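You operate a simulated robot arm through the tools that you are given. There is no shell and no other tool.

Carry out the task below with a simulated robot arm. There is one attempt and no reset: what you move stays moved.

## Task
Bend the cable 2 times under the 2 N weight.
Fine: weight in its seat, red knob tight; reset the count before the first bend.

It is judged by the outcome, as a careful person would: the job done as asked, and still so three seconds after it is handed in. It fails if anything else is knocked over, pushed out of place, dropped, spilled or broken.

## Robot
A 7-joint arm with a fingered hand, fixed in place. Base frame: the origin is on the floor under the middle of its stand, x ahead of it, y to its left, z up. Readings come in mm, degrees, newtons and seconds.
With the tool pointing down near the work surface it reaches from about 160 to 780 mm from the base axis. Its first joint turns from -69.0 to 172.0 degrees. Payload 3.4 kg.
Tool frame: the origin (TCP) lies between the finger pads and is the grasp point; the fingertips stand 39 mm ahead of it; z points along the fingers, y is the line along which they close. The gripper opens to 180 mm; its body begins 111 mm behind the TCP. The gripper is a hand of 3 fingers: y runs from the thumb to the fingers, the wrist lies at [0, 0, -262] in the tool frame, and closing takes about 1.5 s.
Orientation is told as [roll, pitch, yaw] about the base's x, y, z axes, in that order, counted from this pose: with the fingers straight down and closing along the base's y, the tool's x points along the base's -x, its y along +y and its z along -z.

## Interface
- The arm moves only by the tool jog_arm. Its argument "deltas" is a list of rows, each a list of 7 numbers: the turn, a rotation vector about the tool's x, y, z in degrees, then the shift along the tool's x, y, z in mm, then the finger opening in mm, from 0 to 180. In form: [[rx, ry, rz, tx, ty, tz, claw], ...]. A call has 1 to 20 rows; each row is the pose to reach, as a shift and turn from the pose commanded when the call began, along the tool's axes at that moment. A row lasts 0.2 s, in which the tool goes at most 50 mm and 8.6 degrees; a call with a longer step from one row to the next is refused whole, and so is a gripper value outside its range. A pose out of reach is approached as far as the arm can. The call stops where the force on the tool passes 80 N (or 10 N more than at its start, if that is more) or the arm is blocked; 0.2 s more then pass. Each finger travels about 72 mm/s and halts on what it meets, pressing with about 23 N; the grip force reading is that of the motor and also rises with nothing between the fingers. The clock runs only during rows and for 0.2 s after the last one: add rows that repeat a pose to give the fingers time. The reply holds the time, the measured pose of the TCP, the force on the tool along the base axes, the opening and the grip force, in the units named above and with some noise, with the torque about the TCP (base axes, N m) and any sound that the robot's microphone picked up.
- Cameras (640 x 400 px; columns grow to the right, rows downward): "scene" is fixed at [399.9, -500.9, 1379.2]; the picture's right is [0.53, 0.85, 0.00], its down [0.75, -0.47, -0.47] and it looks along [-0.40, 0.25, -0.88] (base axes); focal length 214 px, centre (320, 200). "wrist" rides on the gripper at [63, -36, -128] in the tool frame; the picture's right is [0.50, 0.87, 0.00], its down [-0.75, 0.44, -0.49] and it looks along [-0.43, 0.25, 0.87] (tool axes); focal length 226 px, centre (320, 200). There is no depth. A picture from a camera that has moved, and an enlarged one, comes with that camera's place and axes in the base frame and with its lens.
- get_image(camera): a new picture of that camera. It takes no simulated time.
- slide_trunk(by): moves the trunk up (or, below 0, down) by that many mm; the arm rides with it, the base frame stays. It gives what a move gives, with no picture.
- preshape(shape): the hand has 3 fingers and takes this shape, open, in about a second: jaw (thumb against the fingers, like two jaws); tri (thumb and two fingers); tip (a fingertip pinch); poke (one finger out to press); point (the index stretched); flat (the hand flat); cup (the hand cupped); fist (a fist). The gripper value then closes the fingers along that shape, each until it touches; the sizes above hold for jaw. It gives what a move gives, with no picture.
- zoom(camera, box): a new picture of the part [left, top, right, bottom] of that camera's present view, enlarged. It takes no simulated time.
- hand_in(): hands the job in; it is judged then, once.

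Places have to be worked out from the pictures, the camera data and where the tool is seen. Open the gripper and draw the arm clear of the work before you hand the job in, unless the task says otherwise.

The tools are called after ">>>" as name(argument=value, ...) on one line, values as JSON. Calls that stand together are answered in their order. jog_arm: Moves the arm, as the interface text tells. Its arguments: {"type":"object","properties":{"deltas":{"type":"array"}},"required":["deltas"]} The other tools are called the same way: slide_trunk (by) moves the trunk up or down; preshape (shape) gives the hand a shape; get_image (camera) takes a picture; zoom (camera, box) takes an enlarged picture of a part of a camera's view; hand_in () hands the job in.

At the start:

```text
time_s: 0.0
position: [266.3, -369.9, 1140.4]
tool_rot: [0.1, 0.1, 0.0]
force: [-0.9, -0.3, -0.5]
moment: [-0.01, -0.01, 0.03]
width: 179.8
finger_force: 0.0
shape: jaw
trunk travel left (down, up): [-250.0, 292.0]
```

scene: 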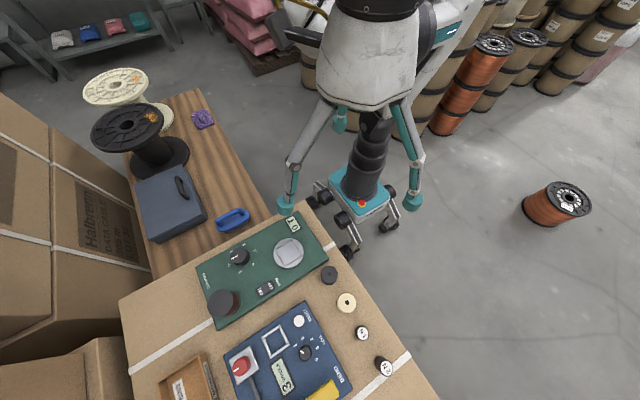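
wrist: 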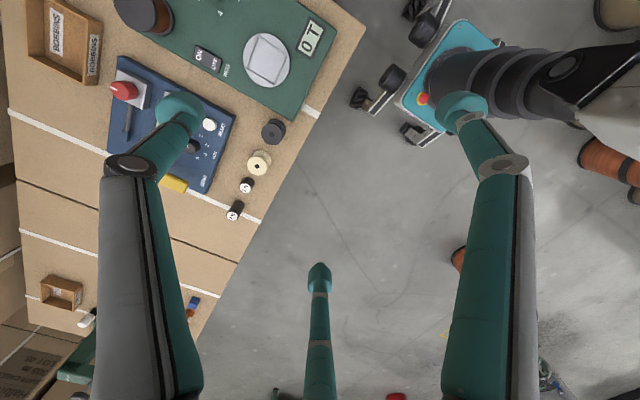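

The scene shows a box-top bench with a green panel, a blue panel (with a red knob, a dial, a white button, a display) and weights. I'll take closer pictures first.

>>> zoom(camera="scene", box=[180, 200, 420, 400])

>>> zoom(camera="scene", box=[220, 300, 400, 400])

>>> zoom(camera="wrist", box=[0, 0, 340, 220])

>>> zoom(camera="wrist", box=[0, 200, 300, 400])

```text
2.00 times, centred on (300, 300) of scene
camera zoom: at [399.9, -500.9, 1379.2], right [0.53, 0.85, 0.0], down [0.75, -0.47, -0.47], along [-0.4, 0.25, -0.88], focal length 429 px, centre (360, 0)
```

zoom: 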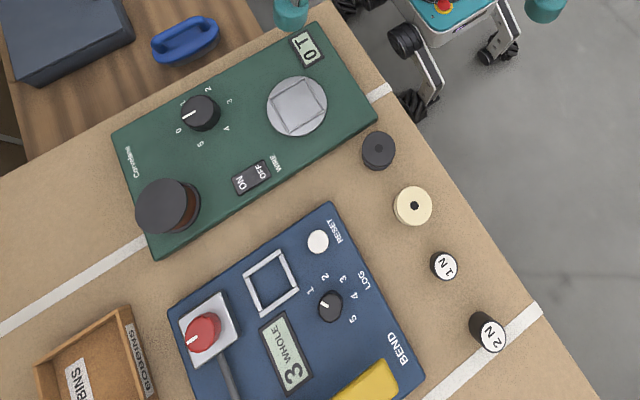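

```text
3.56 times, centred on (310, 350) of scene
camera zoom: at [399.9, -500.9, 1379.2], right [0.53, 0.85, 0.0], down [0.75, -0.47, -0.47], along [-0.4, 0.25, -0.88], focal length 763 px, centre (356, -333)
```

zoom: 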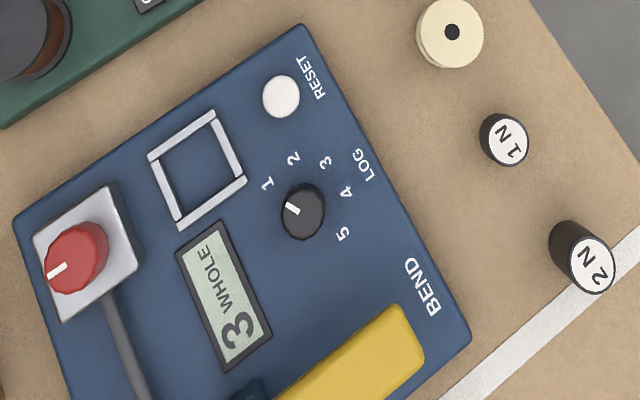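

```text
1.82 times, centred on (170, 110) of wrist
camera zoom: at [203.2, -408.1, 1266.8], right [-0.5, 0.87, 0.0], down [0.75, 0.43, 0.49], along [0.43, 0.25, -0.87], focal length 411 px, centre (593, 364)
```

zoom: 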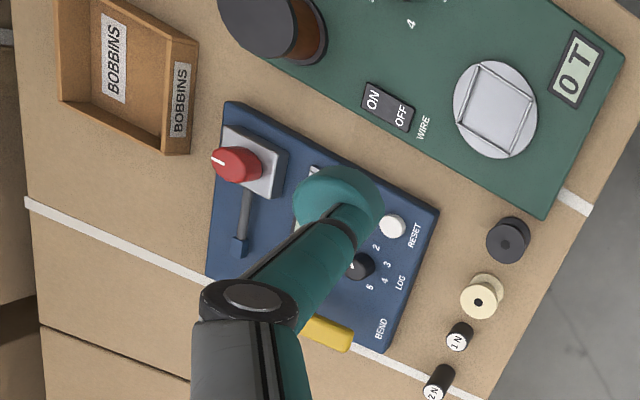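

```text
2.00 times, centred on (150, 300) of wrist
camera zoom: at [203.2, -408.1, 1266.8], right [-0.5, 0.87, 0.0], down [0.75, 0.43, 0.49], along [0.43, 0.25, -0.87], focal length 452 px, centre (660, 0)
```

zoom: 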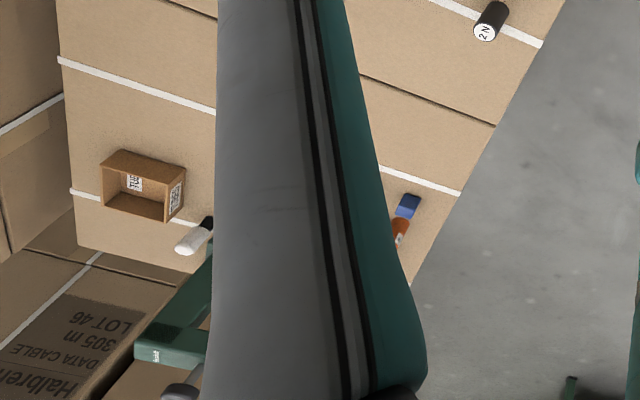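

Triangulating from both cameras, the 2 N weight's top is at about [552,-438,835] and the red knob at about [394,-682,842]. I'll move the hand toward the blue panel, staying high, to see it from closer.

>>> jog_arm(deltas=[[0, 0, 0, -15, -35, 0, 180], [0, 0, 0, -30, -70, 0, 180], [0, 0, 0, -45, -105, 0, 180], [0, 0, 0, -60, -140, 0, 180], [0, 0, 0, -70, -170, 20, 180], [0, 0, 0, -70, -170, 20, 180]])

>>> get_image(camera="wrist")

>>> get_image(camera="scene")

```text
time_s: 1.4
position: [337.7, -537.9, 1119.6]
tool_rot: [-0.2, -0.1, -0.1]
force: [0.3, 0.0, -0.9]
moment: [-0.01, -0.01, -0.02]
width: 179.9
finger_force: 0.0
shape: jaw
trunk travel left (down, up): [-250.0, 292.0]
```

```text
taken
camera wrist: at [274.9, -573.7, 1245.0], right [-0.5, 0.87, 0.0], down [0.75, 0.44, 0.49], along [0.43, 0.24, -0.87], focal length 226 px, centre (320, 200)
```

wrist: 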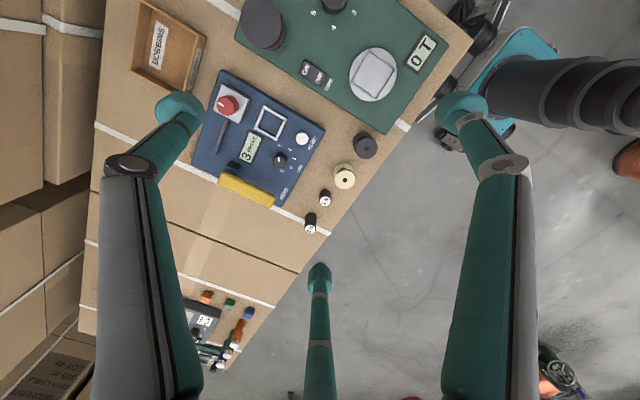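

```text
taken
```

scene: 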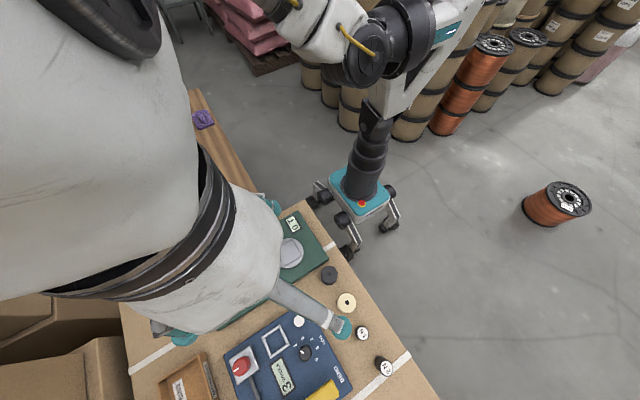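

Now zooming the wrist camera at the blue panel to read its parts.

>>> zoom(camera="wrist", box=[185, 60, 345, 240])

>>> zoom(camera="wrist", box=[190, 75, 270, 205])

>>> zoom(camera="scene", box=[220, 300, 360, 400])

```text
2.22 times, centred on (265, 150) of wrist
camera zoom: at [274.9, -573.7, 1245.0], right [-0.5, 0.87, 0.0], down [0.75, 0.44, 0.49], along [0.43, 0.24, -0.87], focal length 502 px, centre (442, 311)
```

zoom: 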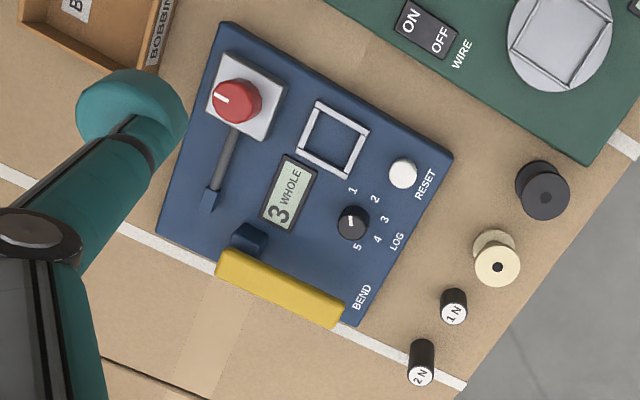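

```text
3.08 times, centred on (230, 140) of wrist
camera zoom: at [274.9, -573.7, 1245.0], right [-0.5, 0.87, 0.0], down [0.75, 0.44, 0.49], along [0.43, 0.24, -0.87], focal length 696 px, centre (597, 385)
```

zoom: 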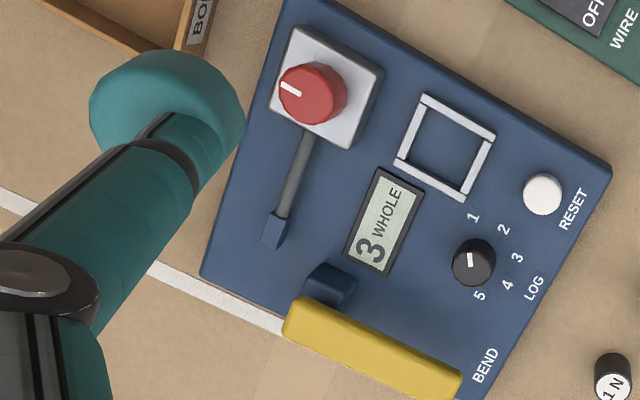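

```text
4.00 times, centred on (290, 350) of scene
camera zoom: at [399.9, -500.9, 1379.2], right [0.53, 0.85, 0.0], down [0.75, -0.47, -0.47], along [-0.4, 0.25, -0.88], focal length 858 px, centre (440, -400)
```

zoom: 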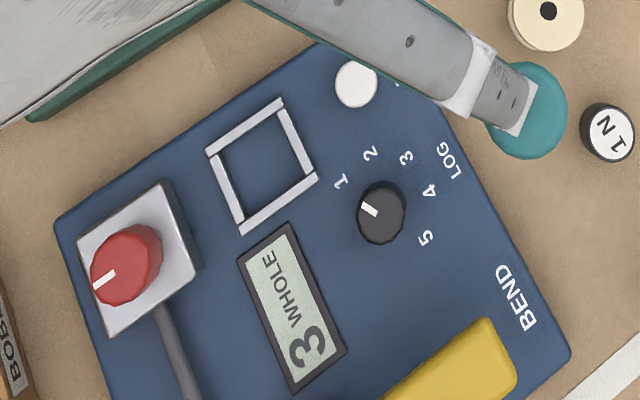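

The blue panel appears axis-aligned with the base (x≈355–545, y≈-720…-523, top z≈812), with its operator side at +y. It has the clamp and red knob, the cable, a square frame, the RESET button, the LOG dial and a yellow bar. I'll yaw the hand by -90° and lower it a little to see the panel from its near side.

>>> jog_arm(deltas=[[0, 0, 8.2, -5.6, 0.5, 9, 180], [0, 0, 16.4, -11.2, 1, 18, 180], [0, 0, 24.6, -16.8, 1.5, 27, 180], [0, 0, 32.8, -22.4, 2, 36, 180], [0, 0, 41, -28, 2.5, 45, 180], [0, 0, 49.2, -33.6, 3, 54, 180], [0, 0, 57.4, -39.2, 3.5, 63, 180], [0, 0, 65.6, -44.8, 4, 72, 180], [0, 0, 73.8, -50.4, 4.5, 81, 180], [0, 0, 82, -56, 5, 90, 180], [0, 0, 90, -62, 5, 100, 180], [0, 0, 90, -62, 5, 100, 180]])

>>> get_image(camera="wrist")

>>> get_image(camera="scene")

```text
time_s: 4.0
position: [397.3, -532.4, 1023.0]
tool_rot: [-0.1, -0.2, -90.2]
force: [-0.6, 0.1, 0.6]
moment: [-0.01, -0.03, -0.04]
width: 180.1
finger_force: 0.1
shape: jaw
trunk travel left (down, up): [-250.0, 292.0]
```

```text
taken
camera wrist: at [360.4, -470.2, 1148.6], right [0.87, 0.5, 0.0], down [0.43, -0.75, 0.49], along [0.25, -0.43, -0.87], focal length 226 px, centre (320, 200)
```

wrist: 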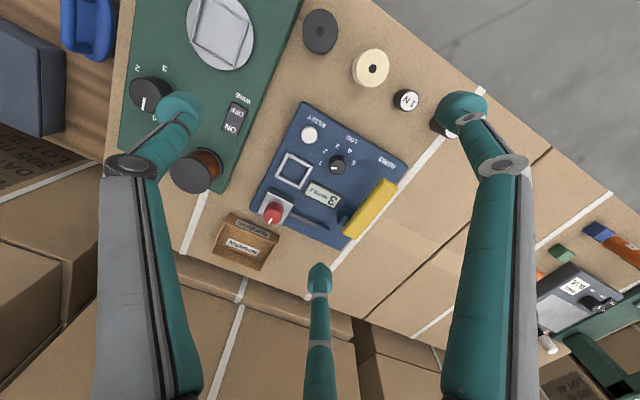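

```text
taken
```

scene: 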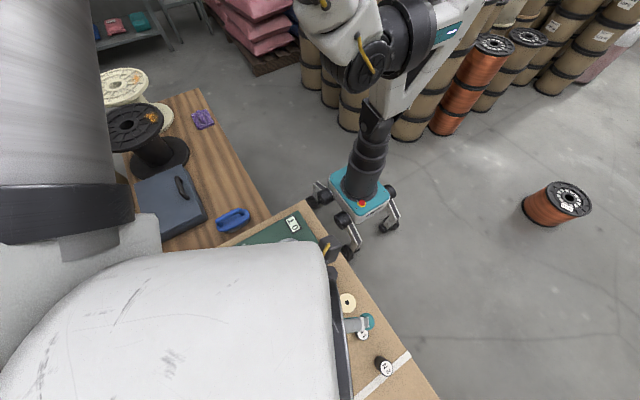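

The panel is well in view now. Zooming to read its details.

>>> zoom(camera="wrist", box=[240, 90, 420, 260])

>>> zoom(camera="wrist", box=[320, 150, 420, 260])

>>> zoom(camera="wrist", box=[245, 140, 345, 240])

```text
2.35 times, centred on (330, 175) of wrist
camera zoom: at [360.4, -470.2, 1148.6], right [0.87, 0.5, 0.0], down [0.43, -0.75, 0.49], along [0.25, -0.43, -0.87], focal length 532 px, centre (296, 259)
```

zoom: 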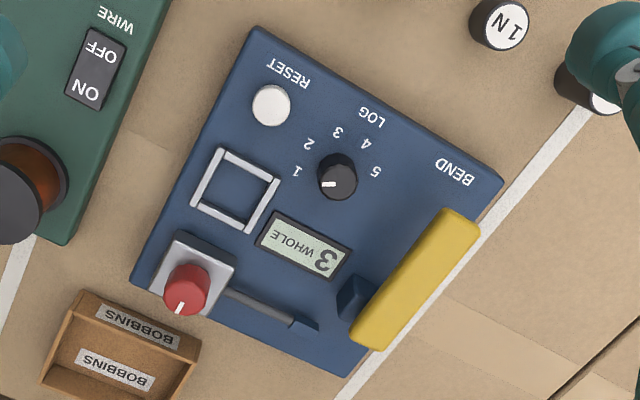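

```text
3.64 times, centred on (370, 205) of wrist
camera zoom: at [360.4, -470.2, 1148.6], right [0.87, 0.5, 0.0], down [0.43, -0.75, 0.49], along [0.25, -0.43, -0.87], focal length 822 px, centre (138, 182)
```

zoom: 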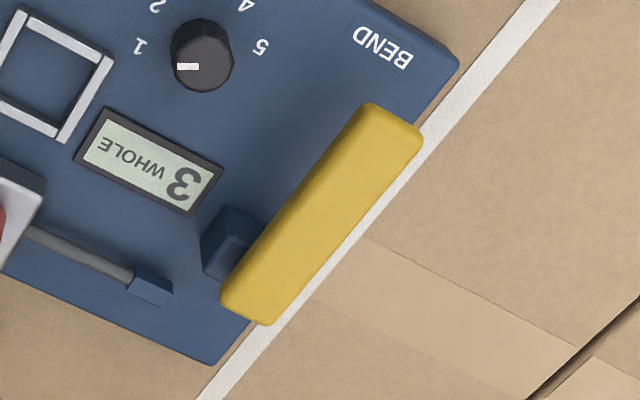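

```text
4.00 times, centred on (295, 190) of wrist
camera zoom: at [360.4, -470.2, 1148.6], right [0.87, 0.5, 0.0], down [0.43, -0.75, 0.49], along [0.25, -0.43, -0.87], focal length 904 px, centre (420, 240)
```

zoom: 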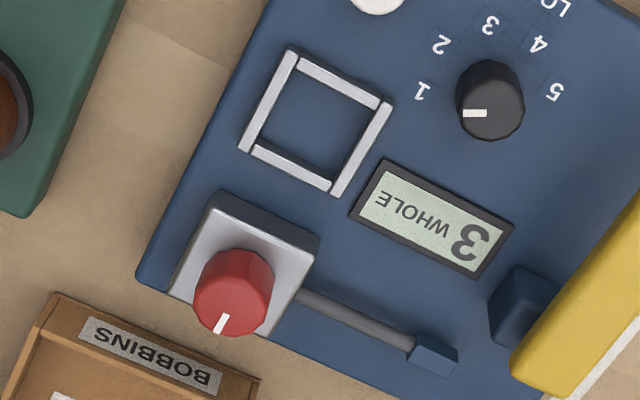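

Triangulated: panel top z≈798, yellow bar at x≈512–545, y≈-655…-544 with top z≈839 and a post at its back end, RESET at about [390,-552,805], square seat at about [397,-618]. I'll back off and tilt the tool 30° to see the bar and cable end from a lower angle.

>>> jog_arm(deltas=[[0, 0, 0, 40, -12, 0, 180], [-3.75, -6.5, 0, 80, -24, 10, 180], [-7.5, -13, 0, 100, -36, 30, 180], [-11.25, -19.5, 0, 122, -48, 50, 180], [-15, -26, 0, 122, -48, 68, 180], [-15, -26, 0, 122, -48, 68, 180]])

>>> get_image(camera="wrist")

```text
time_s: 5.4
position: [354.4, -562.2, 987.1]
tool_rot: [13.7, -18.1, -88.6]
force: [0.6, 0.2, 0.7]
moment: [0.0, 0.0, 0.0]
width: 179.7
finger_force: 0.0
shape: jaw
out of reach, approached as far as the arm can: row 2, 3, 4, 5, 6
trunk travel left (down, up): [-250.0, 292.0]
```

```text
taken
camera wrist: at [285.9, -469.3, 1076.3], right [0.83, 0.56, 0.04], down [0.32, -0.53, 0.79], along [0.46, -0.64, -0.62], focal length 226 px, centre (320, 200)
```

wrist: 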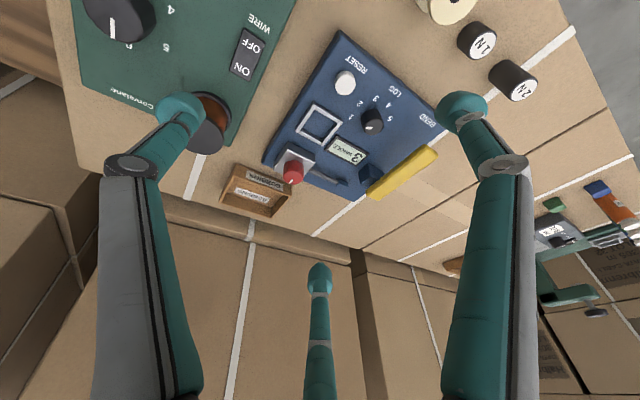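

The arm could not complete the whole tilt, but this oblique view is useful. Zooming in on the bar and the cable.

>>> zoom(camera="wrist", box=[260, 20, 450, 220])

>>> zoom(camera="wrist", box=[340, 120, 450, 220])

>>> zoom(camera="wrist", box=[260, 130, 360, 220])

>>> zoom(camera="wrist", box=[420, 0, 580, 120])

```text
2.00 times, centred on (355, 120) of wrist
camera zoom: at [285.9, -469.3, 1076.3], right [0.83, 0.56, 0.04], down [0.32, -0.53, 0.79], along [0.46, -0.64, -0.62], focal length 452 px, centre (250, 360)
```

zoom: 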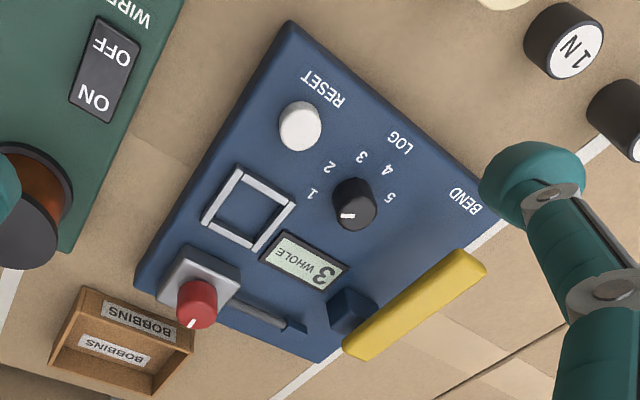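

```text
4.00 times, centred on (395, 170) of wrist
camera zoom: at [285.9, -469.3, 1076.3], right [0.83, 0.56, 0.04], down [0.32, -0.53, 0.79], along [0.46, -0.64, -0.62], focal length 904 px, centre (20, 320)
```

zoom: 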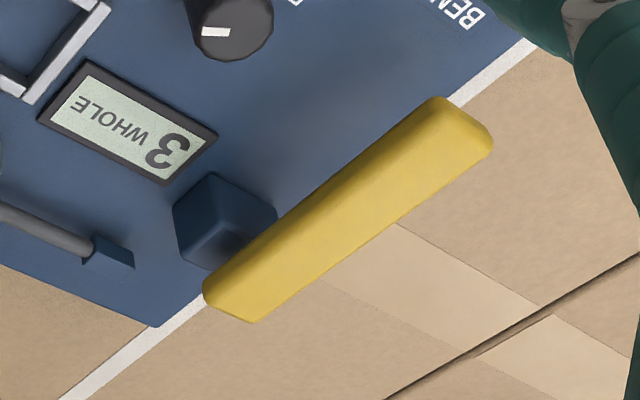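

```text
4.44 times, centred on (310, 175) of wrist
camera zoom: at [285.9, -469.3, 1076.3], right [0.83, 0.56, 0.04], down [0.32, -0.53, 0.79], along [0.46, -0.64, -0.62], focal length 1005 px, centre (364, 311)
```

zoom: 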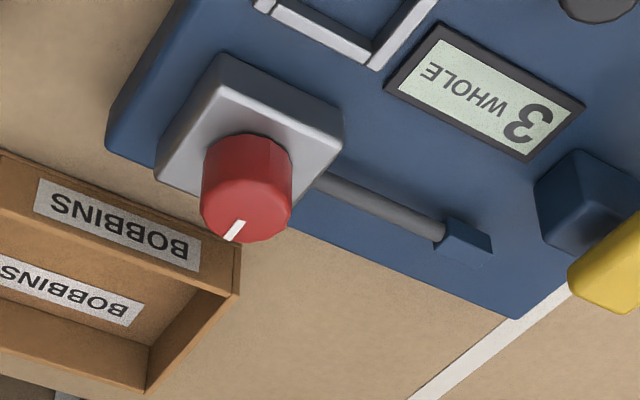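

```text
3.33 times, centred on (500, 60) of wrist
camera zoom: at [285.9, -469.3, 1076.3], right [0.83, 0.56, 0.04], down [0.32, -0.53, 0.79], along [0.46, -0.64, -0.62], focal length 754 px, centre (-280, 667)
```

zoom: 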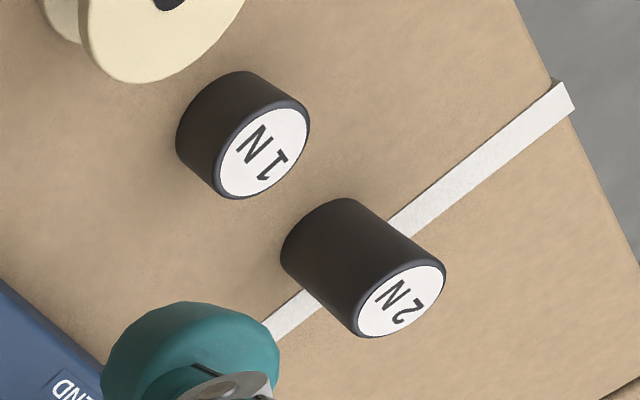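

The lever block is a hinge at the bar's back end, and the display still reads 3 WHOLE. The fingers look spread 120° apart when open, so I'll return upright in a clear spot and study how the hand closes.

>>> jog_arm(deltas=[[3.75, 6.5, 0, 0, 0, -10, 180], [7.5, 13, 0, 0, 0, -20, 180], [11.25, 19.5, 0, 0, 0, -30, 180], [15, 26, 0, 0, 0, -40, 180], [15, 26, 0, 0, 0, -40, 180]])

```text
time_s: 6.6
position: [341.9, -555.1, 1030.6]
tool_rot: [-1.9, 7.9, -86.0]
force: [0.6, 0.4, -0.2]
moment: [0.03, -0.03, -0.01]
width: 180.0
finger_force: 0.0
shape: jaw
trunk travel left (down, up): [-250.0, 292.0]
```

The commanded pose was clipped, so a small residual tilt remains. I'll correct it to a clean yaw -90° and move to a clear place.

>>> jog_arm(deltas=[[-0.8, -2.6, 1.3, 40, 0, -18, 180], [-1.6, -5.2, 2.6, 80, 0, -36, 180], [-2.45, -7.75, 4, 120, 0, -54, 180], [-2.45, -7.75, 4, 155, 0, -70, 180], [-2.45, -7.75, 4, 155, 0, -70, 180]])

>>> get_image(camera="scene")

```text
time_s: 7.8
position: [338.9, -422.1, 1119.8]
tool_rot: [0.3, 0.3, -89.5]
force: [0.5, 0.0, 0.4]
moment: [0.0, 0.0, 0.0]
width: 179.7
finger_force: 0.0
shape: jaw
out of reach, approached as far as the arm can: row 4, 5
trunk travel left (down, up): [-250.0, 292.0]
```

```text
taken
```

scene: 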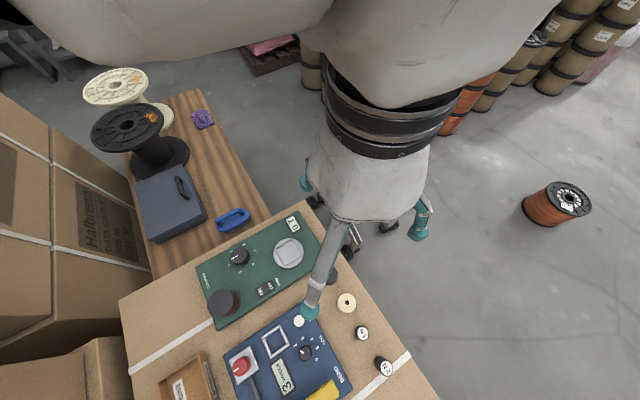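

Now I'll close the hand to 60 mm here in the air to see how the jaw shape looks.

>>> jog_arm(deltas=[[0, 0, 0, 0, 0, 0, 60], [0, 0, 0, 0, 0, 0, 60], [0, 0, 0, 0, 0, 0, 60], [0, 0, 0, 0, 0, 0, 60], [0, 0, 0, 0, 0, 0, 60], [0, 0, 0, 0, 0, 0, 60]])

>>> get_image(camera="wrist")

>>> zoom(camera="scene", box=[220, 100, 460, 400])

```text
time_s: 9.2
position: [338.0, -421.7, 1121.2]
tool_rot: [0.2, 0.3, -89.6]
force: [-0.6, 0.1, 0.3]
moment: [-0.01, -0.02, 0.0]
width: 60.2
finger_force: 0.1
shape: jaw
trunk travel left (down, up): [-250.0, 292.0]
```

```text
taken
camera wrist: at [300.8, -360.0, 1246.4], right [0.86, 0.51, 0.01], down [0.44, -0.75, 0.49], along [0.25, -0.42, -0.87], focal length 226 px, centre (320, 200)
```

wrist: 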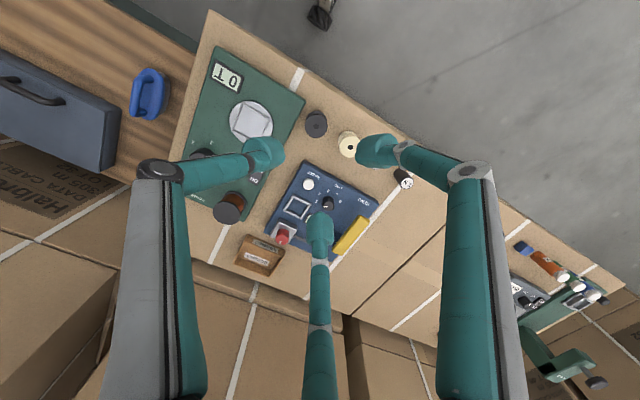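

```text
1.33 times, centred on (340, 250) of scene
camera zoom: at [399.9, -500.9, 1379.2], right [0.53, 0.85, 0.0], down [0.75, -0.47, -0.47], along [-0.4, 0.25, -0.88], focal length 286 px, centre (293, 133)
```

zoom: 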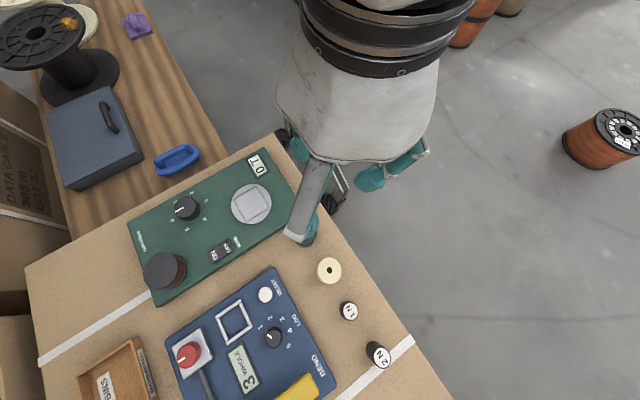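

The three fingers close radially at 120°, tips inward. I'll close further to 30 mm to see the shape near the weight's size.

>>> jog_arm(deltas=[[0, 0, 0, 0, 0, 0, 30], [0, 0, 0, 0, 0, 0, 30], [0, 0, 0, 0, 0, 0, 30]])

>>> get_image(camera="wrist")

>>> zoom(camera="scene", box=[260, 100, 460, 250])

```text
time_s: 10.0
position: [337.7, -421.1, 1120.5]
tool_rot: [0.2, 0.2, -89.6]
force: [0.9, 0.4, 0.7]
moment: [0.0, 0.0, -0.02]
width: 30.7
finger_force: 0.0
shape: jaw
trunk travel left (down, up): [-250.0, 292.0]
```

```text
taken
camera wrist: at [300.8, -360.0, 1246.4], right [0.86, 0.51, 0.01], down [0.44, -0.75, 0.49], along [0.25, -0.42, -0.87], focal length 226 px, centre (320, 200)
```

wrist: 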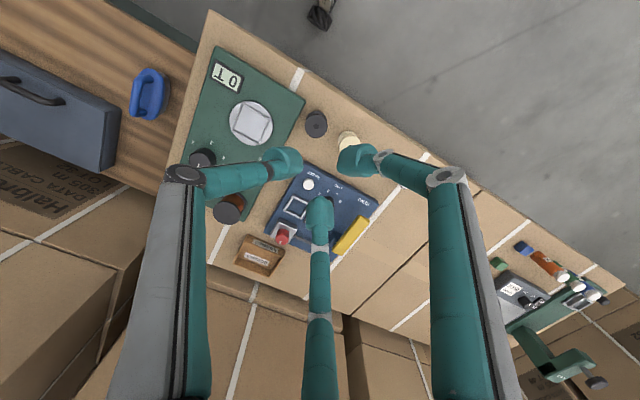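

```text
2.67 times, centred on (360, 175) of scene
camera zoom: at [399.9, -500.9, 1379.2], right [0.53, 0.85, 0.0], down [0.75, -0.47, -0.47], along [-0.4, 0.25, -0.88], focal length 572 px, centre (213, 267)
```

zoom: 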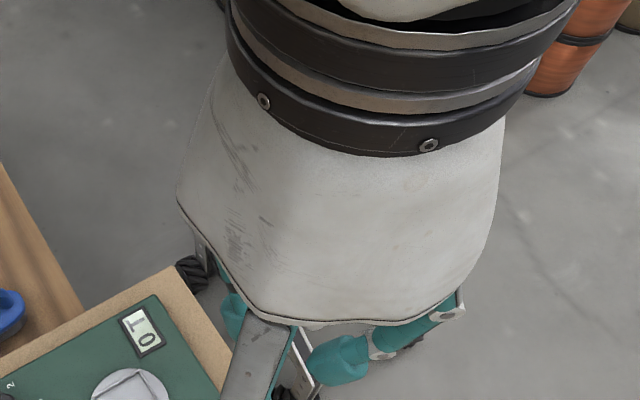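

The tips meet around a central axis, which suits a small cylinder. Next I'll go above the 2 N weight (about [552,-440]) at yaw -30°, with the 1 N weight falling between the thumb and a finger, and look before descending.

>>> jog_arm(deltas=[[0, 0, -7.5, -2.4, 26.75, 18, 70], [0, 0, -15, -4.8, 53.5, 36, 70], [0, 0, -22.5, -7.2, 80.25, 54, 70], [0, 0, -30, -9.6, 107, 72, 70], [0, 0, -37.5, -12, 133.75, 90, 70], [0, 0, -45, -14.4, 160.5, 108, 70], [0, 0, -52.5, -16.8, 187.25, 126, 70], [0, 0, -60, -19, 214, 145, 70], [0, 0, -60, -19, 214, 145, 70]])

>>> get_image(camera="wrist")

>>> get_image(camera="scene")

```text
time_s: 12.0
position: [552.6, -439.1, 978.4]
tool_rot: [0.3, -0.2, -29.8]
force: [0.2, -0.3, -0.7]
moment: [-0.01, -0.02, -0.02]
width: 69.4
finger_force: 0.1
shape: jaw
trunk travel left (down, up): [-250.0, 292.0]
```

```text
taken
camera wrist: at [479.5, -440.0, 1103.3], right [0.0, 1.0, 0.0], down [0.87, 0.0, 0.5], along [0.5, 0.0, -0.87], focal length 226 px, centre (320, 200)
```

wrist: 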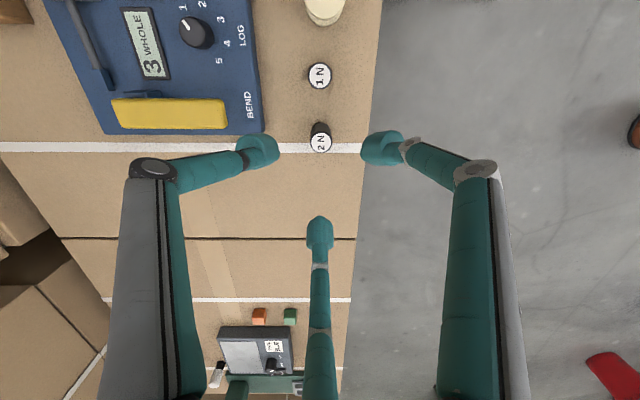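

```text
taken
```

scene: 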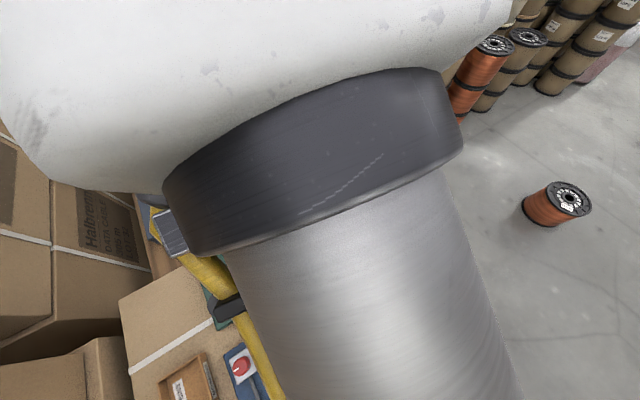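

The view is now square-on: image right is +y, down is +x. I'll zoom in on the weight to measure it.

>>> zoom(camera="wrist", box=[280, 50, 380, 170])

>>> zoom(camera="wrist", box=[40, 0, 280, 160])

```text
3.33 times, centred on (330, 110) of wrist
camera zoom: at [479.5, -440.0, 1103.3], right [0.0, 1.0, 0.0], down [0.87, 0.0, 0.5], along [0.5, 0.0, -0.87], focal length 754 px, centre (287, 500)
```

zoom: 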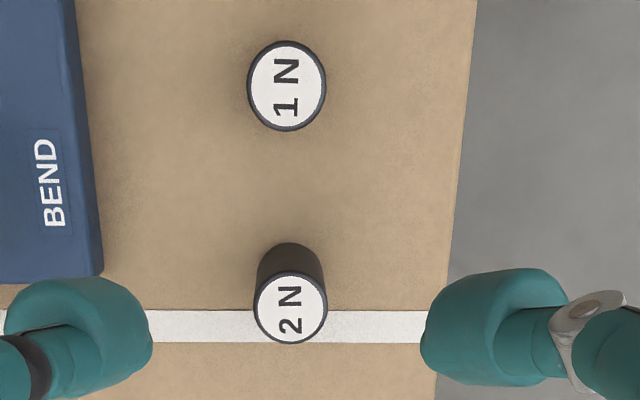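

```text
2.50 times, centred on (160, 80) of wrist
camera zoom: at [479.5, -440.0, 1103.3], right [0.0, 1.0, 0.0], down [0.87, 0.0, 0.5], along [0.5, 0.0, -0.87], focal length 565 px, centre (720, 500)
```

zoom: 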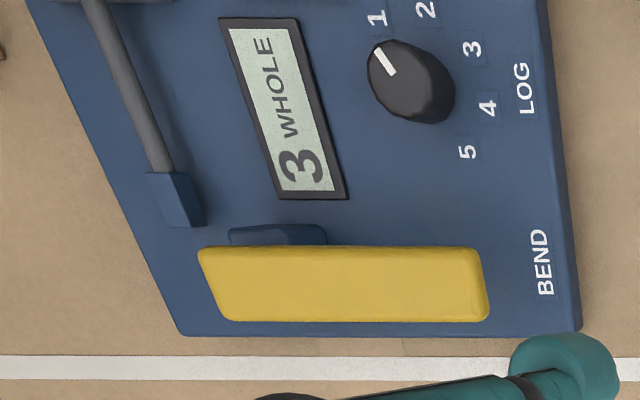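

The 2 N weight measures about 26 mm wide, standing z≈790–835 at [554,-439]. Descending with 70 mm opening so that the tips reach about z≈808.

>>> jog_arm(deltas=[[0, 0, 0, -1.3, 0.75, 25, 70], [0, 0, 0, -1.3, 0.75, 50, 70], [0, 0, 0, -1.3, 0.75, 75, 70], [0, 0, 0, -1.3, 0.75, 95, 70], [0, 0, 0, -1.3, 0.75, 110, 70], [0, 0, 0, -1.3, 0.75, 120, 70], [0, 0, 0, -1.3, 0.75, 128, 70], [0, 0, 0, -1.3, 0.75, 130, 70], [0, 0, 0, -1.3, 0.75, 130, 70]])

>>> get_image(camera="wrist")

```text
time_s: 14.0
position: [553.3, -437.7, 845.8]
tool_rot: [0.1, -0.2, -29.8]
force: [-0.3, -0.3, 0.0]
moment: [-0.04, 0.01, 0.03]
width: 69.4
finger_force: 0.1
shape: jaw
trunk travel left (down, up): [-250.0, 292.0]
```

```text
taken
camera wrist: at [480.7, -437.9, 970.9], right [0.0, 1.0, 0.0], down [0.87, 0.0, 0.5], along [0.5, 0.0, -0.87], focal length 226 px, centre (320, 200)
```

wrist: 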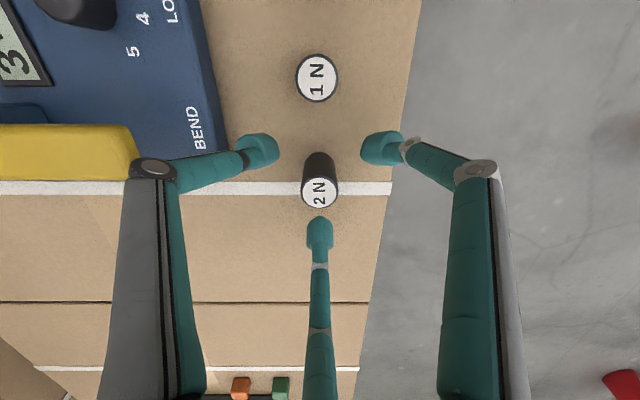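

The weight is centred between the fingers. Closing the hand on it.

>>> jog_arm(deltas=[[0, 0, 0, 0, 0, 0, 40], [0, 0, 0, 0, 0, 0, 15], [0, 0, 0, 0, 0, 0, 15], [0, 0, 0, 0, 0, 0, 15], [0, 0, 0, 0, 0, 0, 15], [0, 0, 0, 0, 0, 0, 15]])

>>> get_image(camera="wrist")

```text
time_s: 15.4
position: [554.0, -438.3, 844.6]
tool_rot: [0.2, -0.2, -30.0]
force: [-0.6, 0.2, -0.6]
moment: [0.0, 0.04, 0.03]
width: 21.6
finger_force: 23.2
shape: jaw
trunk travel left (down, up): [-250.0, 292.0]
```

```text
taken
camera wrist: at [480.7, -438.0, 970.9], right [0.0, 1.0, 0.0], down [0.87, 0.0, 0.5], along [0.5, 0.0, -0.87], focal length 226 px, centre (320, 200)
```

wrist: 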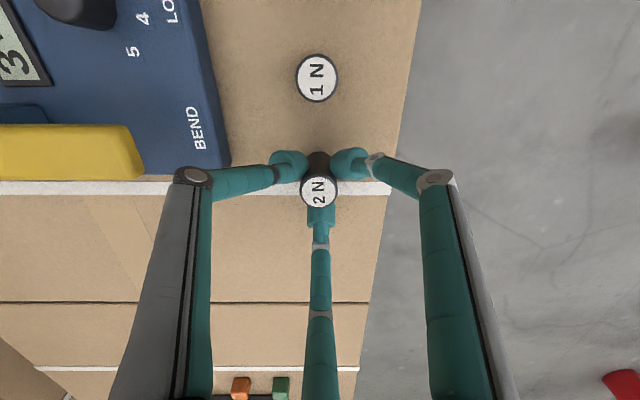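

Gripped at 21.6 mm with 23 N. Lifting 90 mm slowly and checking that it holds.

>>> jog_arm(deltas=[[0, 0, 0, 0, 0, -4, 15], [0, 0, 0, 0, 0, -15, 15], [0, 0, 0, 0, 0, -35, 15], [0, 0, 0, 0, 0, -55, 15], [0, 0, 0, 0, 0, -75, 15], [0, 0, 0, 0, 0, -90, 15], [0, 0, 0, 0, 0, -90, 15]])

>>> get_image(camera="wrist")

```text
time_s: 17.0
position: [553.8, -438.4, 935.1]
tool_rot: [0.2, -0.2, -29.9]
force: [0.1, -0.1, -2.5]
moment: [-0.03, -0.04, 0.02]
width: 21.5
finger_force: 22.9
shape: jaw
trunk travel left (down, up): [-250.0, 292.0]
```

```text
taken
camera wrist: at [480.7, -438.7, 1060.9], right [0.0, 1.0, 0.0], down [0.87, 0.0, 0.5], along [0.5, 0.0, -0.87], focal length 226 px, centre (320, 200)
```

wrist: 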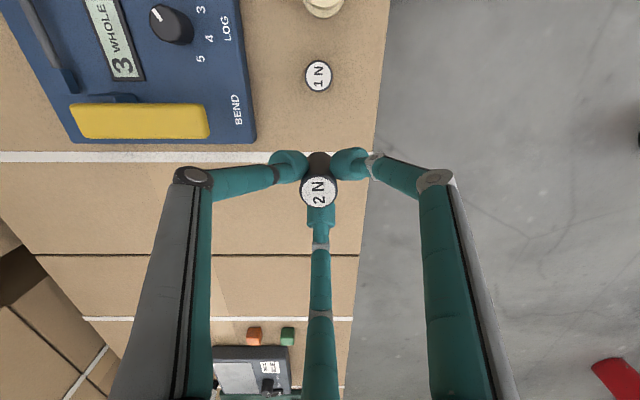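

Held firmly (about 2 N load). Now carrying it at a safe height to above the square seat (about [397,-618]), turning to yaw -60°, and looking again.

>>> jog_arm(deltas=[[0, 0, 0, 0, 0, -25, 15], [0, 0, 3, 4, -23, -50, 15], [0, 0, 7, 9, -50, -65, 15], [0, 0, 11, 15, -80, -65, 15], [0, 0, 15, 22, -112, -65, 15], [0, 0, 19, 29, -144, -65, 15], [0, 0, 23, 36, -176, -65, 15], [0, 0, 27, 42, -208, -65, 15], [0, 0, 30, 46, -228, -65, 15], [0, 0, 30, 46, -234, -65, 15], [0, 0, 30, 46, -234, -65, 15]])

>>> get_image(camera="wrist")

>>> zoom(camera="wrist", box=[240, 60, 400, 220])

```text
time_s: 19.4
position: [397.3, -618.1, 1001.2]
tool_rot: [0.1, -0.2, -60.0]
force: [-0.7, -0.4, -2.6]
moment: [0.03, 0.02, -0.01]
width: 21.5
finger_force: 23.2
shape: jaw
trunk travel left (down, up): [-250.0, 292.0]
```

```text
taken
camera wrist: at [334.1, -582.1, 1126.8], right [0.5, 0.87, 0.0], down [0.75, -0.43, 0.49], along [0.43, -0.24, -0.87], focal length 226 px, centre (320, 200)
```

wrist: 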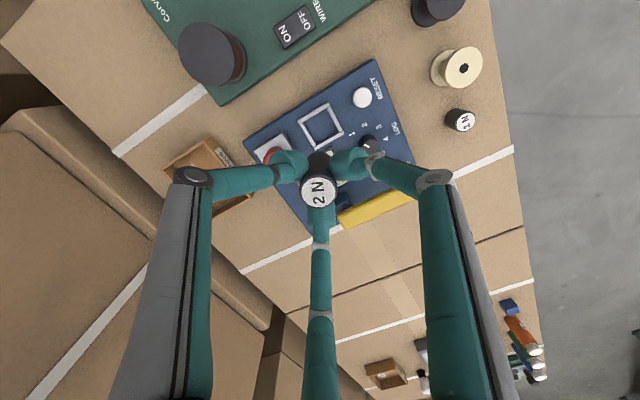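

```text
2.50 times, centred on (320, 140) of wrist
camera zoom: at [334.1, -582.1, 1126.8], right [0.5, 0.87, 0.0], down [0.75, -0.43, 0.49], along [0.43, -0.24, -0.87], focal length 565 px, centre (320, 350)
```

zoom: 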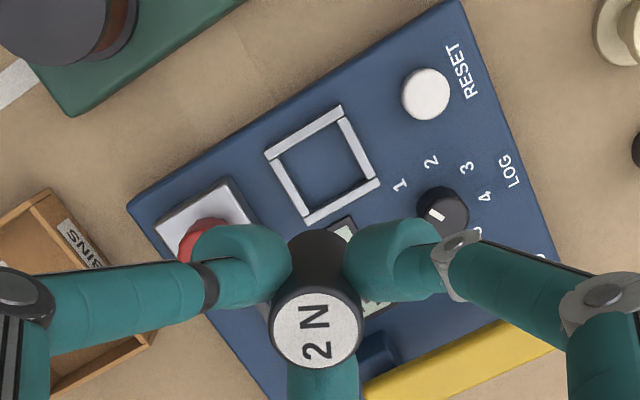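

From this and earlier views, the square seat's centre is at about [395,-616] (inner width roughly 36 mm). I'll lower the weight to just above it (TCP z≈864, weight bottom ≈809) and look.

>>> jog_arm(deltas=[[0, 0, 0, 2.9, -1, 25, 15], [0, 0, 0, 2.9, -1, 50, 15], [0, 0, 0, 2.9, -1, 75, 15], [0, 0, 0, 2.9, -1, 100, 15], [0, 0, 0, 2.9, -1, 118, 15], [0, 0, 0, 2.9, -1, 130, 15], [0, 0, 0, 2.9, -1, 137, 15], [0, 0, 0, 2.9, -1, 137, 15]])

>>> get_image(camera="wrist")

>>> zoom(camera="wrist", box=[240, 60, 400, 220])

```text
time_s: 21.2
position: [394.4, -614.7, 869.1]
tool_rot: [0.4, -0.4, -59.9]
force: [-3.1, 13.8, 30.9]
moment: [0.23, 0.09, -0.16]
width: 24.6
finger_force: 23.6
shape: jaw
trunk travel left (down, up): [-250.0, 292.0]
```

```text
taken
camera wrist: at [330.8, -578.8, 994.6], right [0.5, 0.87, 0.0], down [0.75, -0.43, 0.5], along [0.43, -0.25, -0.87], focal length 226 px, centre (320, 200)
```

wrist: 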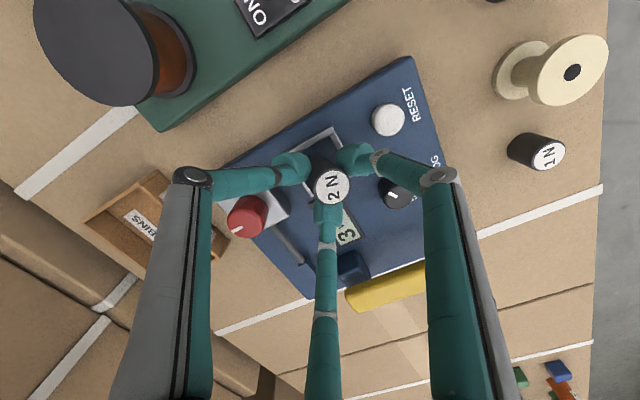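

```text
2.50 times, centred on (320, 140) of wrist
camera zoom: at [330.8, -578.8, 994.6], right [0.5, 0.87, 0.0], down [0.75, -0.43, 0.5], along [0.43, -0.25, -0.87], focal length 565 px, centre (320, 350)
```

zoom: 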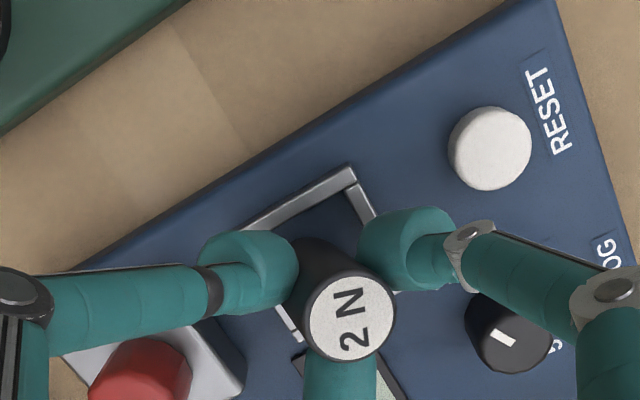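

Contact came earlier than expected (about 31 N at z=869) and the weight tilted slightly, so it is probably sitting on the frame's rim. I'll raise it 15 mm and look again.

>>> jog_arm(deltas=[[0, 0, 0, 0, 0, -6, 15], [0, 0, 0, 0, 0, -14, 15], [0, 0, 0, 0, 0, -20, 15], [0, 0, 0, 0, 0, -20, 15]])

>>> zoom(camera="wrist", box=[220, 50, 420, 230])

>>> get_image(camera="scene")

```text
time_s: 22.2
position: [395.2, -615.2, 885.2]
tool_rot: [0.1, -0.2, -59.9]
force: [-0.5, -0.2, -2.2]
moment: [-0.02, -0.02, -0.01]
width: 22.1
finger_force: 23.2
shape: jaw
trunk travel left (down, up): [-250.0, 292.0]
```

```text
2.22 times, centred on (320, 140) of wrist
camera zoom: at [331.7, -579.3, 1010.9], right [0.5, 0.87, 0.0], down [0.75, -0.43, 0.5], along [0.43, -0.25, -0.87], focal length 502 px, centre (320, 333)
```

zoom: 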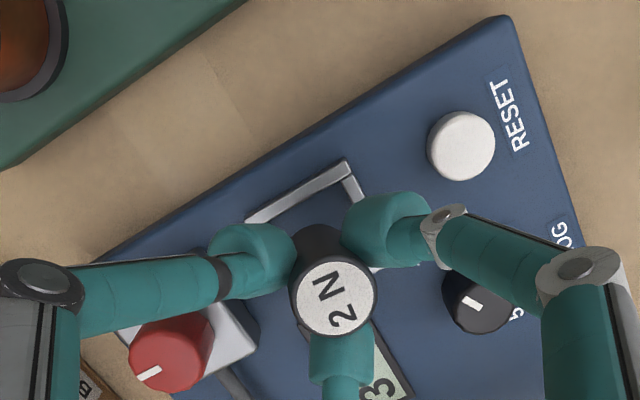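

```text
taken
```

scene: 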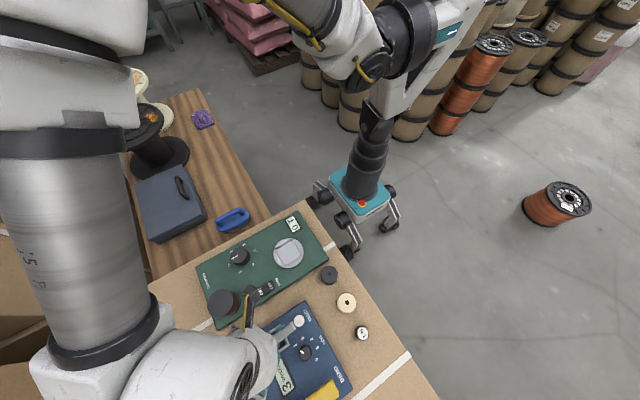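

The panel may be about 10 mm higher than first estimated once I use exact camera axes. I'll raise the hand a little and take two views with a sideways baseline to measure the seat's height and centre properly.

>>> jog_arm(deltas=[[0, 0, 0, 0, 0, -20, 15], [0, 0, 0, 0, -15, -35, 15], [0, 0, 0, -15, 35, -35, 15], [0, 0, 0, -30, 60, -35, 15], [0, 0, 0, -30, 60, -35, 15]])

>>> zoom(camera="wrist", box=[120, 60, 320, 185])

>>> get_image(camera="wrist")

```text
refused: row 3 steps farther than a row can; nothing moved
```

```text
3.20 times, centred on (220, 122) of wrist
camera zoom: at [331.7, -579.3, 1010.9], right [0.5, 0.87, 0.0], down [0.75, -0.43, 0.5], along [0.43, -0.25, -0.87], focal length 723 px, centre (640, 448)
```

zoom: 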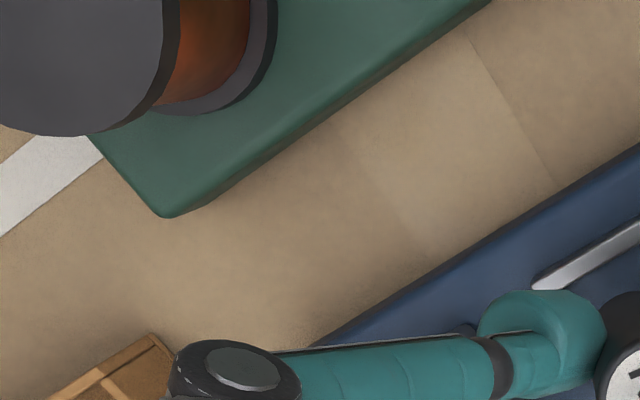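

```text
taken
camera wrist: at [331.7, -579.3, 1010.9], right [0.5, 0.87, 0.0], down [0.75, -0.43, 0.5], along [0.43, -0.25, -0.87], focal length 226 px, centre (320, 200)
```

wrist: 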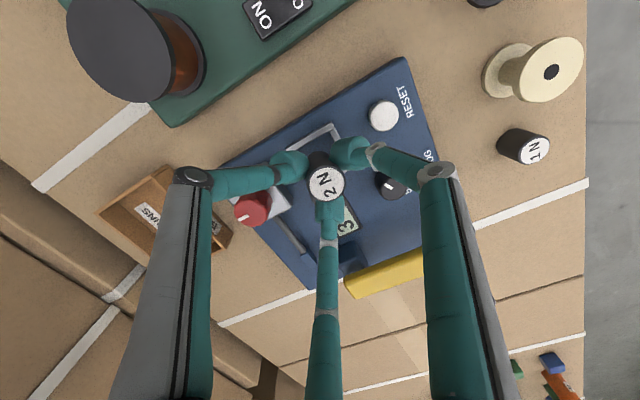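

I'll fix that step size: go first to an offset viewpoint, take a shot, then move sideways 60 mm and take another.

>>> jog_arm(deltas=[[0, 0, 0, 0, 0, -25, 15], [0, 0, 0, -1, 15, -45, 15], [0, 0, 0, -3, 45, -45, 15], [0, 0, 0, -4.6, 72.2, -45, 15], [0, 0, 0, -4.6, 72.2, -45, 15]])

>>> get_image(camera="wrist")

>>> zoom(camera="wrist", box=[200, 40, 360, 140])

```text
time_s: 23.4
position: [459.7, -586.1, 927.7]
tool_rot: [0.4, -0.1, -59.8]
force: [-0.6, 0.3, -2.1]
moment: [0.04, 0.01, 0.01]
width: 22.2
finger_force: 23.0
shape: jaw
trunk travel left (down, up): [-250.0, 292.0]
```

```text
taken
camera wrist: at [396.9, -549.7, 1054.4], right [0.5, 0.87, 0.0], down [0.75, -0.43, 0.5], along [0.43, -0.24, -0.87], focal length 226 px, centre (320, 200)
```

wrist: 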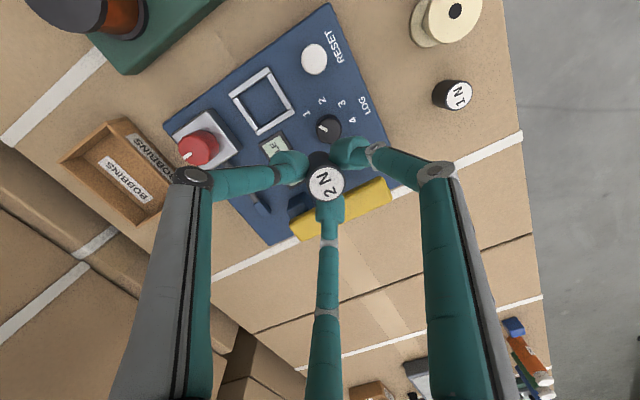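

```text
4.00 times, centred on (280, 90) of wrist
camera zoom: at [396.9, -549.7, 1054.4], right [0.5, 0.87, 0.0], down [0.75, -0.43, 0.5], along [0.43, -0.24, -0.87], focal length 904 px, centre (480, 640)
```

zoom: 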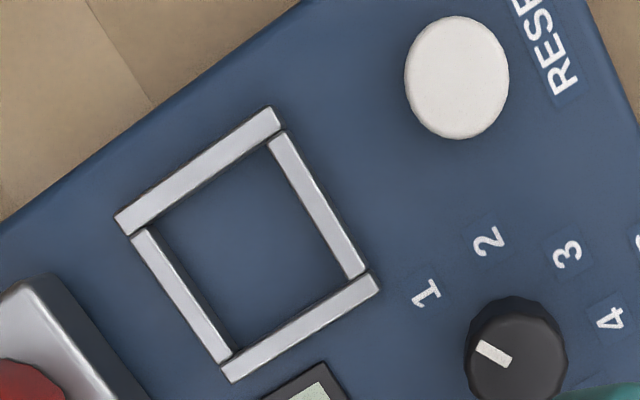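

Now moving sideways for the second view.

>>> jog_arm(deltas=[[0, 0, 0, -15, -26, 0, 15], [0, 0, 0, -30, -52, 0, 15], [0, 0, 0, -30, -52, 0, 15], [0, 0, 0, -30, -52, 0, 15]])

>>> get_image(camera="wrist")

>>> zoom(camera="wrist", box=[250, 40, 410, 140])

```text
time_s: 24.4
position: [429.0, -636.4, 929.1]
tool_rot: [0.2, -0.2, -60.0]
force: [-0.5, 0.9, -1.4]
moment: [0.0, 0.0, 0.02]
width: 22.1
finger_force: 23.0
shape: jaw
trunk travel left (down, up): [-250.0, 292.0]
```

```text
taken
camera wrist: at [365.2, -600.9, 1054.4], right [0.5, 0.87, 0.0], down [0.75, -0.43, 0.5], along [0.43, -0.25, -0.87], focal length 226 px, centre (320, 200)
```

wrist: 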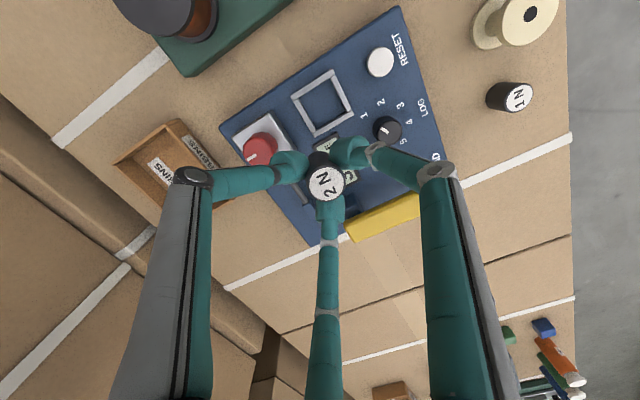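

```text
4.00 times, centred on (330, 90) of wrist
camera zoom: at [365.2, -600.9, 1054.4], right [0.5, 0.87, 0.0], down [0.75, -0.43, 0.5], along [0.43, -0.25, -0.87], focal length 904 px, centre (280, 640)
```

zoom: 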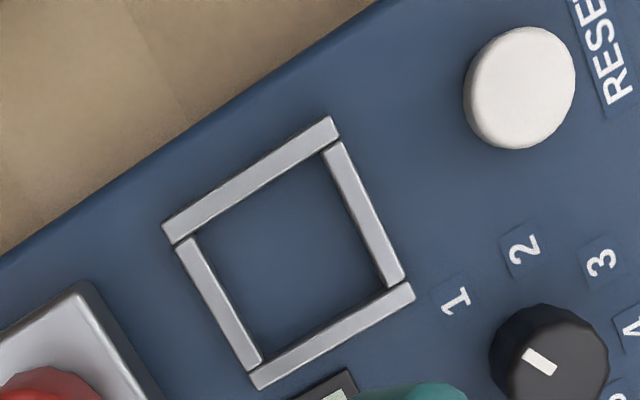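

The frame's outer corners come out at x≈370.6–416, y≈-637.5…-590.5 with its top at z≈811, so its centre is about [393.3,-614]. I'll check how the weight now sits in the fingers.

>>> zoom(camera="wrist", box=[265, 125, 385, 225])

```text
4.00 times, centred on (325, 175) of wrist
camera zoom: at [365.2, -600.9, 1054.4], right [0.5, 0.87, 0.0], down [0.75, -0.43, 0.5], along [0.43, -0.25, -0.87], focal length 904 px, centre (300, 300)
```

zoom: 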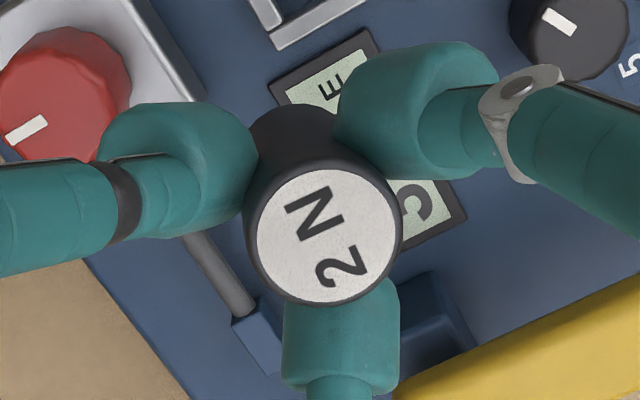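

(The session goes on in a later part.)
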